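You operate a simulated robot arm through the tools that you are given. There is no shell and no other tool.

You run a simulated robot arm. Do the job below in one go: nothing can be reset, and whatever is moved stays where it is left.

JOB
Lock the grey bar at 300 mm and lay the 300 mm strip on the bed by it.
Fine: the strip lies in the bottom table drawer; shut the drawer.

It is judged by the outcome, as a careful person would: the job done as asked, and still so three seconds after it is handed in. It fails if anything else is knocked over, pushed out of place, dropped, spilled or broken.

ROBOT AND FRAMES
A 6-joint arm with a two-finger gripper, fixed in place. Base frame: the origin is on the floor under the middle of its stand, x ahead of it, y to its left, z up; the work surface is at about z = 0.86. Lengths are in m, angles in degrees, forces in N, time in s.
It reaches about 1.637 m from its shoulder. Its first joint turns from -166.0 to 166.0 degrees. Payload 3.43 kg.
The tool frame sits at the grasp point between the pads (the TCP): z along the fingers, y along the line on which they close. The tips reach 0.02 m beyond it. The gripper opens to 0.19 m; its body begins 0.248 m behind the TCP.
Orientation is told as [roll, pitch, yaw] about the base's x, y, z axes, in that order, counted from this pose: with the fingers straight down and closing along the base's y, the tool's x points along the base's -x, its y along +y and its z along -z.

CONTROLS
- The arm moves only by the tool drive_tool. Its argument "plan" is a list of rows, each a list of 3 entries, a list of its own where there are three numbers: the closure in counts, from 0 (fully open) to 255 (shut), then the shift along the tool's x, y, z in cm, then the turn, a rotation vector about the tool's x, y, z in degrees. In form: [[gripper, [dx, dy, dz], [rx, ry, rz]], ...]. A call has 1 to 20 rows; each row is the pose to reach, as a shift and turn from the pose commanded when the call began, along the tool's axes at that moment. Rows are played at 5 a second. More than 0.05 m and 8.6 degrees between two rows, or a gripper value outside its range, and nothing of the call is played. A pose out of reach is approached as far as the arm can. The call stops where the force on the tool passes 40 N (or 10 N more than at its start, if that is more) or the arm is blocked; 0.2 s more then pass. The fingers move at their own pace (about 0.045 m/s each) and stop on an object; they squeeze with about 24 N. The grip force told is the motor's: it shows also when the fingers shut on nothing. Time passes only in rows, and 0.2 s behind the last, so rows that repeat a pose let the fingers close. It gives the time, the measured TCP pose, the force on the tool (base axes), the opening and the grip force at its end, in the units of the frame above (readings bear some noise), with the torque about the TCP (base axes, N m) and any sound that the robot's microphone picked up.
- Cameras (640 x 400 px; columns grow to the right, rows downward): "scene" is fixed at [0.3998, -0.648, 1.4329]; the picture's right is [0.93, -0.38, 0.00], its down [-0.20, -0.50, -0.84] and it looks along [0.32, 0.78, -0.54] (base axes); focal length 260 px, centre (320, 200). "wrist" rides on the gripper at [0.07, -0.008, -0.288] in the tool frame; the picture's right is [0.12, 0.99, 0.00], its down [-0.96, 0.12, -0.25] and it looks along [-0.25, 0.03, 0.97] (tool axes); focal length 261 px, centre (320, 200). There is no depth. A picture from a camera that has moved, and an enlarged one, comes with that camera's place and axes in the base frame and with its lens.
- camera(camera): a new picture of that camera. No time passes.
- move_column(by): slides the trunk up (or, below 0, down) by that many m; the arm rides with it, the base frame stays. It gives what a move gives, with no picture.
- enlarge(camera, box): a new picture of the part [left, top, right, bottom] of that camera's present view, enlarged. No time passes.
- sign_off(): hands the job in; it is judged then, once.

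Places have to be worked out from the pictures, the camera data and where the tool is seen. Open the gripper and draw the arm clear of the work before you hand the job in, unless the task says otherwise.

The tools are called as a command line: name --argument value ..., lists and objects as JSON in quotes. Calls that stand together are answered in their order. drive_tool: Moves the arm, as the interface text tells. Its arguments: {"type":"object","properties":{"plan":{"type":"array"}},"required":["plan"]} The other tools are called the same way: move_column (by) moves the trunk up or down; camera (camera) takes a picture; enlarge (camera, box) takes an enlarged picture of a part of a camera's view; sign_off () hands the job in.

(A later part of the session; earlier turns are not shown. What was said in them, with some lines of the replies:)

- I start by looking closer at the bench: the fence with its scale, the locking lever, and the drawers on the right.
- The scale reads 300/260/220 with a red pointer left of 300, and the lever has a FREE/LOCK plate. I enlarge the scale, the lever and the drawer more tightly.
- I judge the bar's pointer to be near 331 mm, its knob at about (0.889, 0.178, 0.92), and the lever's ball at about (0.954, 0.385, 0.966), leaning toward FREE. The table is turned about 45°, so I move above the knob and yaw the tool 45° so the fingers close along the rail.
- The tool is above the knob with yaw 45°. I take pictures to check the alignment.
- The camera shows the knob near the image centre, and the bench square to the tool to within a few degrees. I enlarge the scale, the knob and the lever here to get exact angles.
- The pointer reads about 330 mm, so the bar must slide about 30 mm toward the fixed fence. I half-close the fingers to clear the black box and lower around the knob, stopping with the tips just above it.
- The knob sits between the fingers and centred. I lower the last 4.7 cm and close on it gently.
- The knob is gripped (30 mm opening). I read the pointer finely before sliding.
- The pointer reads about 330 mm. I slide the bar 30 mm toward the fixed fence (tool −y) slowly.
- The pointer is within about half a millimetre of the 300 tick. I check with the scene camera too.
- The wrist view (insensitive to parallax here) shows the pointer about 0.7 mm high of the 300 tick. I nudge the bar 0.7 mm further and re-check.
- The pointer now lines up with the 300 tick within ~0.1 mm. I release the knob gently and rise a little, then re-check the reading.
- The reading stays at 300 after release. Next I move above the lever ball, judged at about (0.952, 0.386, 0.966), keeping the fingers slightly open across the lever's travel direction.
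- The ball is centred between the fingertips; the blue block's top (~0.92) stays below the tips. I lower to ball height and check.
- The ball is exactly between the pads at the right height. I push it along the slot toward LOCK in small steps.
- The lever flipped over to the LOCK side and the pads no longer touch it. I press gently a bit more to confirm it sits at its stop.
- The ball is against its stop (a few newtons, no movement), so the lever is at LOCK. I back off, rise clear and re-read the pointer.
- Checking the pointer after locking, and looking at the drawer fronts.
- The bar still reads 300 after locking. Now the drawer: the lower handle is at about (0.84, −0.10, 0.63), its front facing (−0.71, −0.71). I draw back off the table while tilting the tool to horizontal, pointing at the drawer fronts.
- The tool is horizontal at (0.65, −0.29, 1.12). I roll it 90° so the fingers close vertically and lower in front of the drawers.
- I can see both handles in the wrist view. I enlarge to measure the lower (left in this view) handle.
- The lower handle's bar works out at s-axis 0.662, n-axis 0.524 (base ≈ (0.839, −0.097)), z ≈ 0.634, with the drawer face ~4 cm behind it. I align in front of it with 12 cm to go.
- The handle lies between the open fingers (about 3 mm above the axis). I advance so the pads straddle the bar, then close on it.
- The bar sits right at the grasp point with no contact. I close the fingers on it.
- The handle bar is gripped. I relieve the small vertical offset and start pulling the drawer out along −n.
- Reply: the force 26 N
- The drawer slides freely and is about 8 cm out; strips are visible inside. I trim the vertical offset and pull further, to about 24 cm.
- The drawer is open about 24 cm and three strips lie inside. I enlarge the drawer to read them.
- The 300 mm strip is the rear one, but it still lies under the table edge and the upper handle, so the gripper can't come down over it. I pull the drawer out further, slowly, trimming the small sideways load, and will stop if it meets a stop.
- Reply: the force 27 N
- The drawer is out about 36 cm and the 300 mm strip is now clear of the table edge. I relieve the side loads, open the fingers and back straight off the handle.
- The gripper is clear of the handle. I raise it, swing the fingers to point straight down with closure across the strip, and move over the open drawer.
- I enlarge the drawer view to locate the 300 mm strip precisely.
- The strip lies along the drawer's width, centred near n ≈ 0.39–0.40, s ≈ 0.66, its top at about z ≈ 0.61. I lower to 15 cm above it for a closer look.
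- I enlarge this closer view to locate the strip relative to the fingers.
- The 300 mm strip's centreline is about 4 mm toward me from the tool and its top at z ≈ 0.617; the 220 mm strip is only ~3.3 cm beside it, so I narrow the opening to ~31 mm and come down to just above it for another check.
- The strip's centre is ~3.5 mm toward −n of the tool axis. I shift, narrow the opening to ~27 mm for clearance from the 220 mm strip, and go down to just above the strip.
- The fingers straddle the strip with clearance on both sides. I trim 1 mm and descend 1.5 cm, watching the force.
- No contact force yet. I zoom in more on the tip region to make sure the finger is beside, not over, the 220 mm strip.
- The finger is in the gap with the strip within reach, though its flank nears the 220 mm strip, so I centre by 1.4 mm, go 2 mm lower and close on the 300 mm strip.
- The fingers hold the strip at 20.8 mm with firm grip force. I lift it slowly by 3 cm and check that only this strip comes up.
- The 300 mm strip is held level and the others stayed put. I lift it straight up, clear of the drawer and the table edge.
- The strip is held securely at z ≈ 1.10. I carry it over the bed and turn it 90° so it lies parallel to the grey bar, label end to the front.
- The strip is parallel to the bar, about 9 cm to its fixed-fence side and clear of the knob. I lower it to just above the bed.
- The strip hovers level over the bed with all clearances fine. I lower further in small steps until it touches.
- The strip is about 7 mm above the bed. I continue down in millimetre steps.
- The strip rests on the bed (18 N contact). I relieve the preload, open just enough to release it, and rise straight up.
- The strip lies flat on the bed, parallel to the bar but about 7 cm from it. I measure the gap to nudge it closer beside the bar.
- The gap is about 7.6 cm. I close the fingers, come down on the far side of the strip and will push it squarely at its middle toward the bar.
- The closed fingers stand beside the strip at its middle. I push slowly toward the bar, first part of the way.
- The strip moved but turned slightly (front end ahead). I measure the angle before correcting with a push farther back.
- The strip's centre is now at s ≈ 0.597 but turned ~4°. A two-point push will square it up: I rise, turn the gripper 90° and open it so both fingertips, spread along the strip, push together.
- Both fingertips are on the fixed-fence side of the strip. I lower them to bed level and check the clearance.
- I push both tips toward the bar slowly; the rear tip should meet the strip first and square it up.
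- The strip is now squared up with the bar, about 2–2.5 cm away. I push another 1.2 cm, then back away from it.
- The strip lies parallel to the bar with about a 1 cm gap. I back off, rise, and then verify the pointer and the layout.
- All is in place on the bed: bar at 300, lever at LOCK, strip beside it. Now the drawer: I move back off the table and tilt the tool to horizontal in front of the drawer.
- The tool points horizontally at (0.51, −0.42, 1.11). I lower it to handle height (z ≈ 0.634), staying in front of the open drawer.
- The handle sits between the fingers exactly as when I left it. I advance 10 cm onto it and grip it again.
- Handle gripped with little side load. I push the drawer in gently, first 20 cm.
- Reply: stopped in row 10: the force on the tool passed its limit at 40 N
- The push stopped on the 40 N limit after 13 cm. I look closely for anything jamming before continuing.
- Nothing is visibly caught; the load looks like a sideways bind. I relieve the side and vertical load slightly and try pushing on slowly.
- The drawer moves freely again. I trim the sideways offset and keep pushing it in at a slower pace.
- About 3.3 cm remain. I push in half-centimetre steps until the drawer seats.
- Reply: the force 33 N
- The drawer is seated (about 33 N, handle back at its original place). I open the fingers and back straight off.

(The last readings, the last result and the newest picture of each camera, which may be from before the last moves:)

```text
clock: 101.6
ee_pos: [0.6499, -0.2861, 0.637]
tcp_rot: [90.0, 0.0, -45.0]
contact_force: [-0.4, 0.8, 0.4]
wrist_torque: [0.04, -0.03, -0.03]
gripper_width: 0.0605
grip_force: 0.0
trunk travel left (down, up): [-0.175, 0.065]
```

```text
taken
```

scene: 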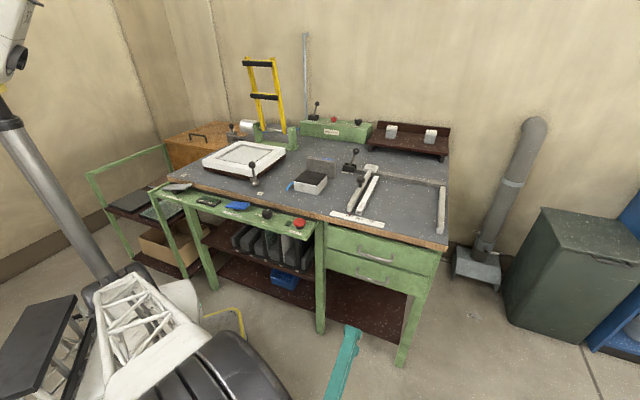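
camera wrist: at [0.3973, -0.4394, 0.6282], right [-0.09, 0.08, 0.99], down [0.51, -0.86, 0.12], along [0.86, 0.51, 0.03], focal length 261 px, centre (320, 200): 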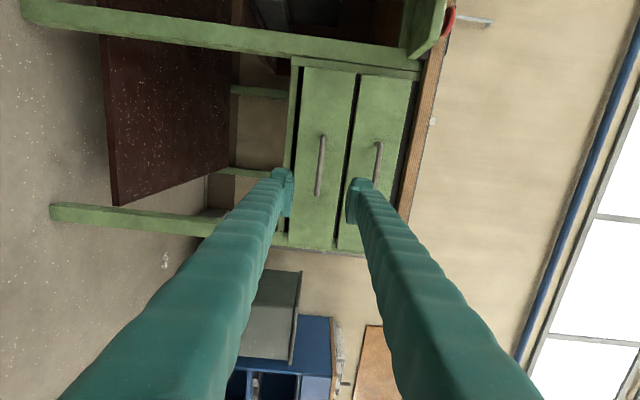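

The drawer looks fully shut. I zoom in to check the drawer fronts, the pointer, the lever and the strip.

enlarge --camera "scene" --box '[318, 215, 446, 295]'

enlarge --camera "scene" --box '[325, 140, 453, 240]'

enlarge --camera "scene" --box '[338, 203, 378, 228]'

```text
5.00 times, centred on (382, 255) of scene
camera zoom: at [0.3998, -0.648, 1.4329], right [0.93, -0.38, 0.0], down [-0.2, -0.5, -0.84], along [0.32, 0.78, -0.54], focal length 1298 px, centre (10, -75)
```

zoom: 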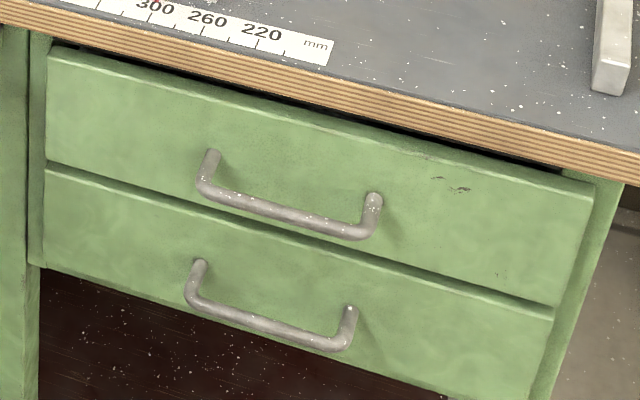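

```text
4.00 times, centred on (389, 190) of scene
camera zoom: at [0.3998, -0.648, 1.4329], right [0.93, -0.38, 0.0], down [-0.2, -0.5, -0.84], along [0.32, 0.78, -0.54], focal length 1038 px, centre (44, 240)
```

zoom: 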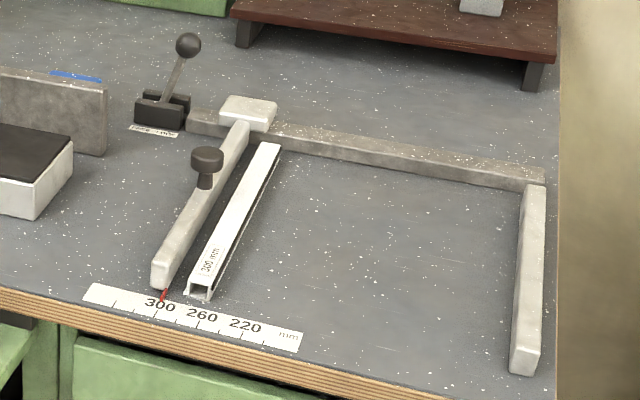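

```text
16.00 times, centred on (358, 216) of scene
camera zoom: at [0.3998, -0.648, 1.4329], right [0.93, -0.38, 0.0], down [-0.2, -0.5, -0.84], along [0.32, 0.78, -0.54], focal length 4152 px, centre (-288, -48)
```

zoom: 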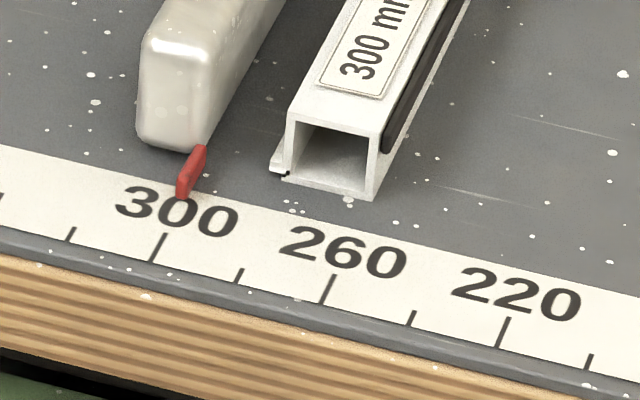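

Everything checks out: drawer shut as at the start, lever at LOCK, pointer at 300, strip lying beside the bar. I open the gripper fully and raise the arm well clear.

drive_tool --plan '[[140, [0, 2, -2], [0, 0, 0]], [100, [0, 6, -4], [0, 0, 0]], [60, [0, 10, -5], [0, 0, 0]], [20, [0, 14.5, -5], [0, 0, 0]], [0, [0, 19, -5], [0, 0, 0]], [0, [0, 23.5, -5], [0, 0, 0]], [0, [0, 28, -5], [0, 0, 0]], [0, [0, 32.5, -5], [0, 0, 0]], [0, [0, 37, -5], [0, 0, 0]], [0, [0, 41, -5], [0, 0, 0]], [0, [0, 45, -5], [0, 0, 0]], [0, [0, 48, -5], [0, 0, 0]], [0, [0, 48, -5], [0, 0, 0]]]'

camera --camera "scene"

camera --camera "wrist"

```text
clock: 104.4
ee_pos: [0.6135, -0.3242, 1.1153]
tcp_rot: [89.9, 0.0, -45.0]
contact_force: [-0.5, 0.3, -0.3]
wrist_torque: [-0.03, -0.01, 0.0]
gripper_width: 0.1903
grip_force: 0.0
trunk travel left (down, up): [-0.175, 0.065]
```

```text
taken
```

scene: 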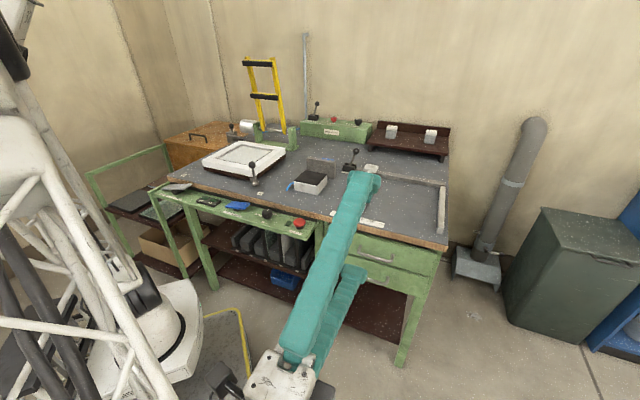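

```text
taken
camera wrist: at [0.36, -0.4768, 1.108], right [-0.08, 0.08, 0.99], down [0.51, -0.86, 0.12], along [0.86, 0.51, 0.03], focal length 261 px, centre (320, 200)
```

wrist: 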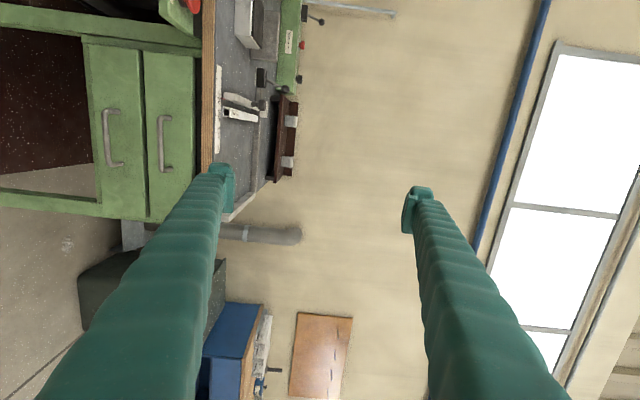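

The arm is clear with the gripper open, the drawer is shut, the bar is locked at 300 mm and the 300 mm strip lies beside it. I hand the job in.

sign_off

```text
The job is handed in.
```

The job is done and handed in. The grey bar is locked at 300 mm, the 300 mm strip lies on the bed beside it, and the bottom drawer is shut.

- **Bar:** I slid it from about 330 mm to 300 mm and pushed the lever to LOCK. In every check since then the pointer has lined up with the 300 tick.
- **Strip:** It lies flat and parallel to the bar, about 1 cm away on the fixed-fence side, with its label end toward the front. I set it down about 7 cm off and nudged it closer. The first push turned it slightly, so I squared it up with a second one.
- **Drawer:** It is fully closed, with the handle back where it was at the start. It caught once on the way in, at the 40 N force limit, then slid freely after I eased the sideways load. The 220 mm and 260 mm strips stayed inside.

The gripper is open and the arm is clear of the bench. The last pictures show nothing else moved or knocked over.
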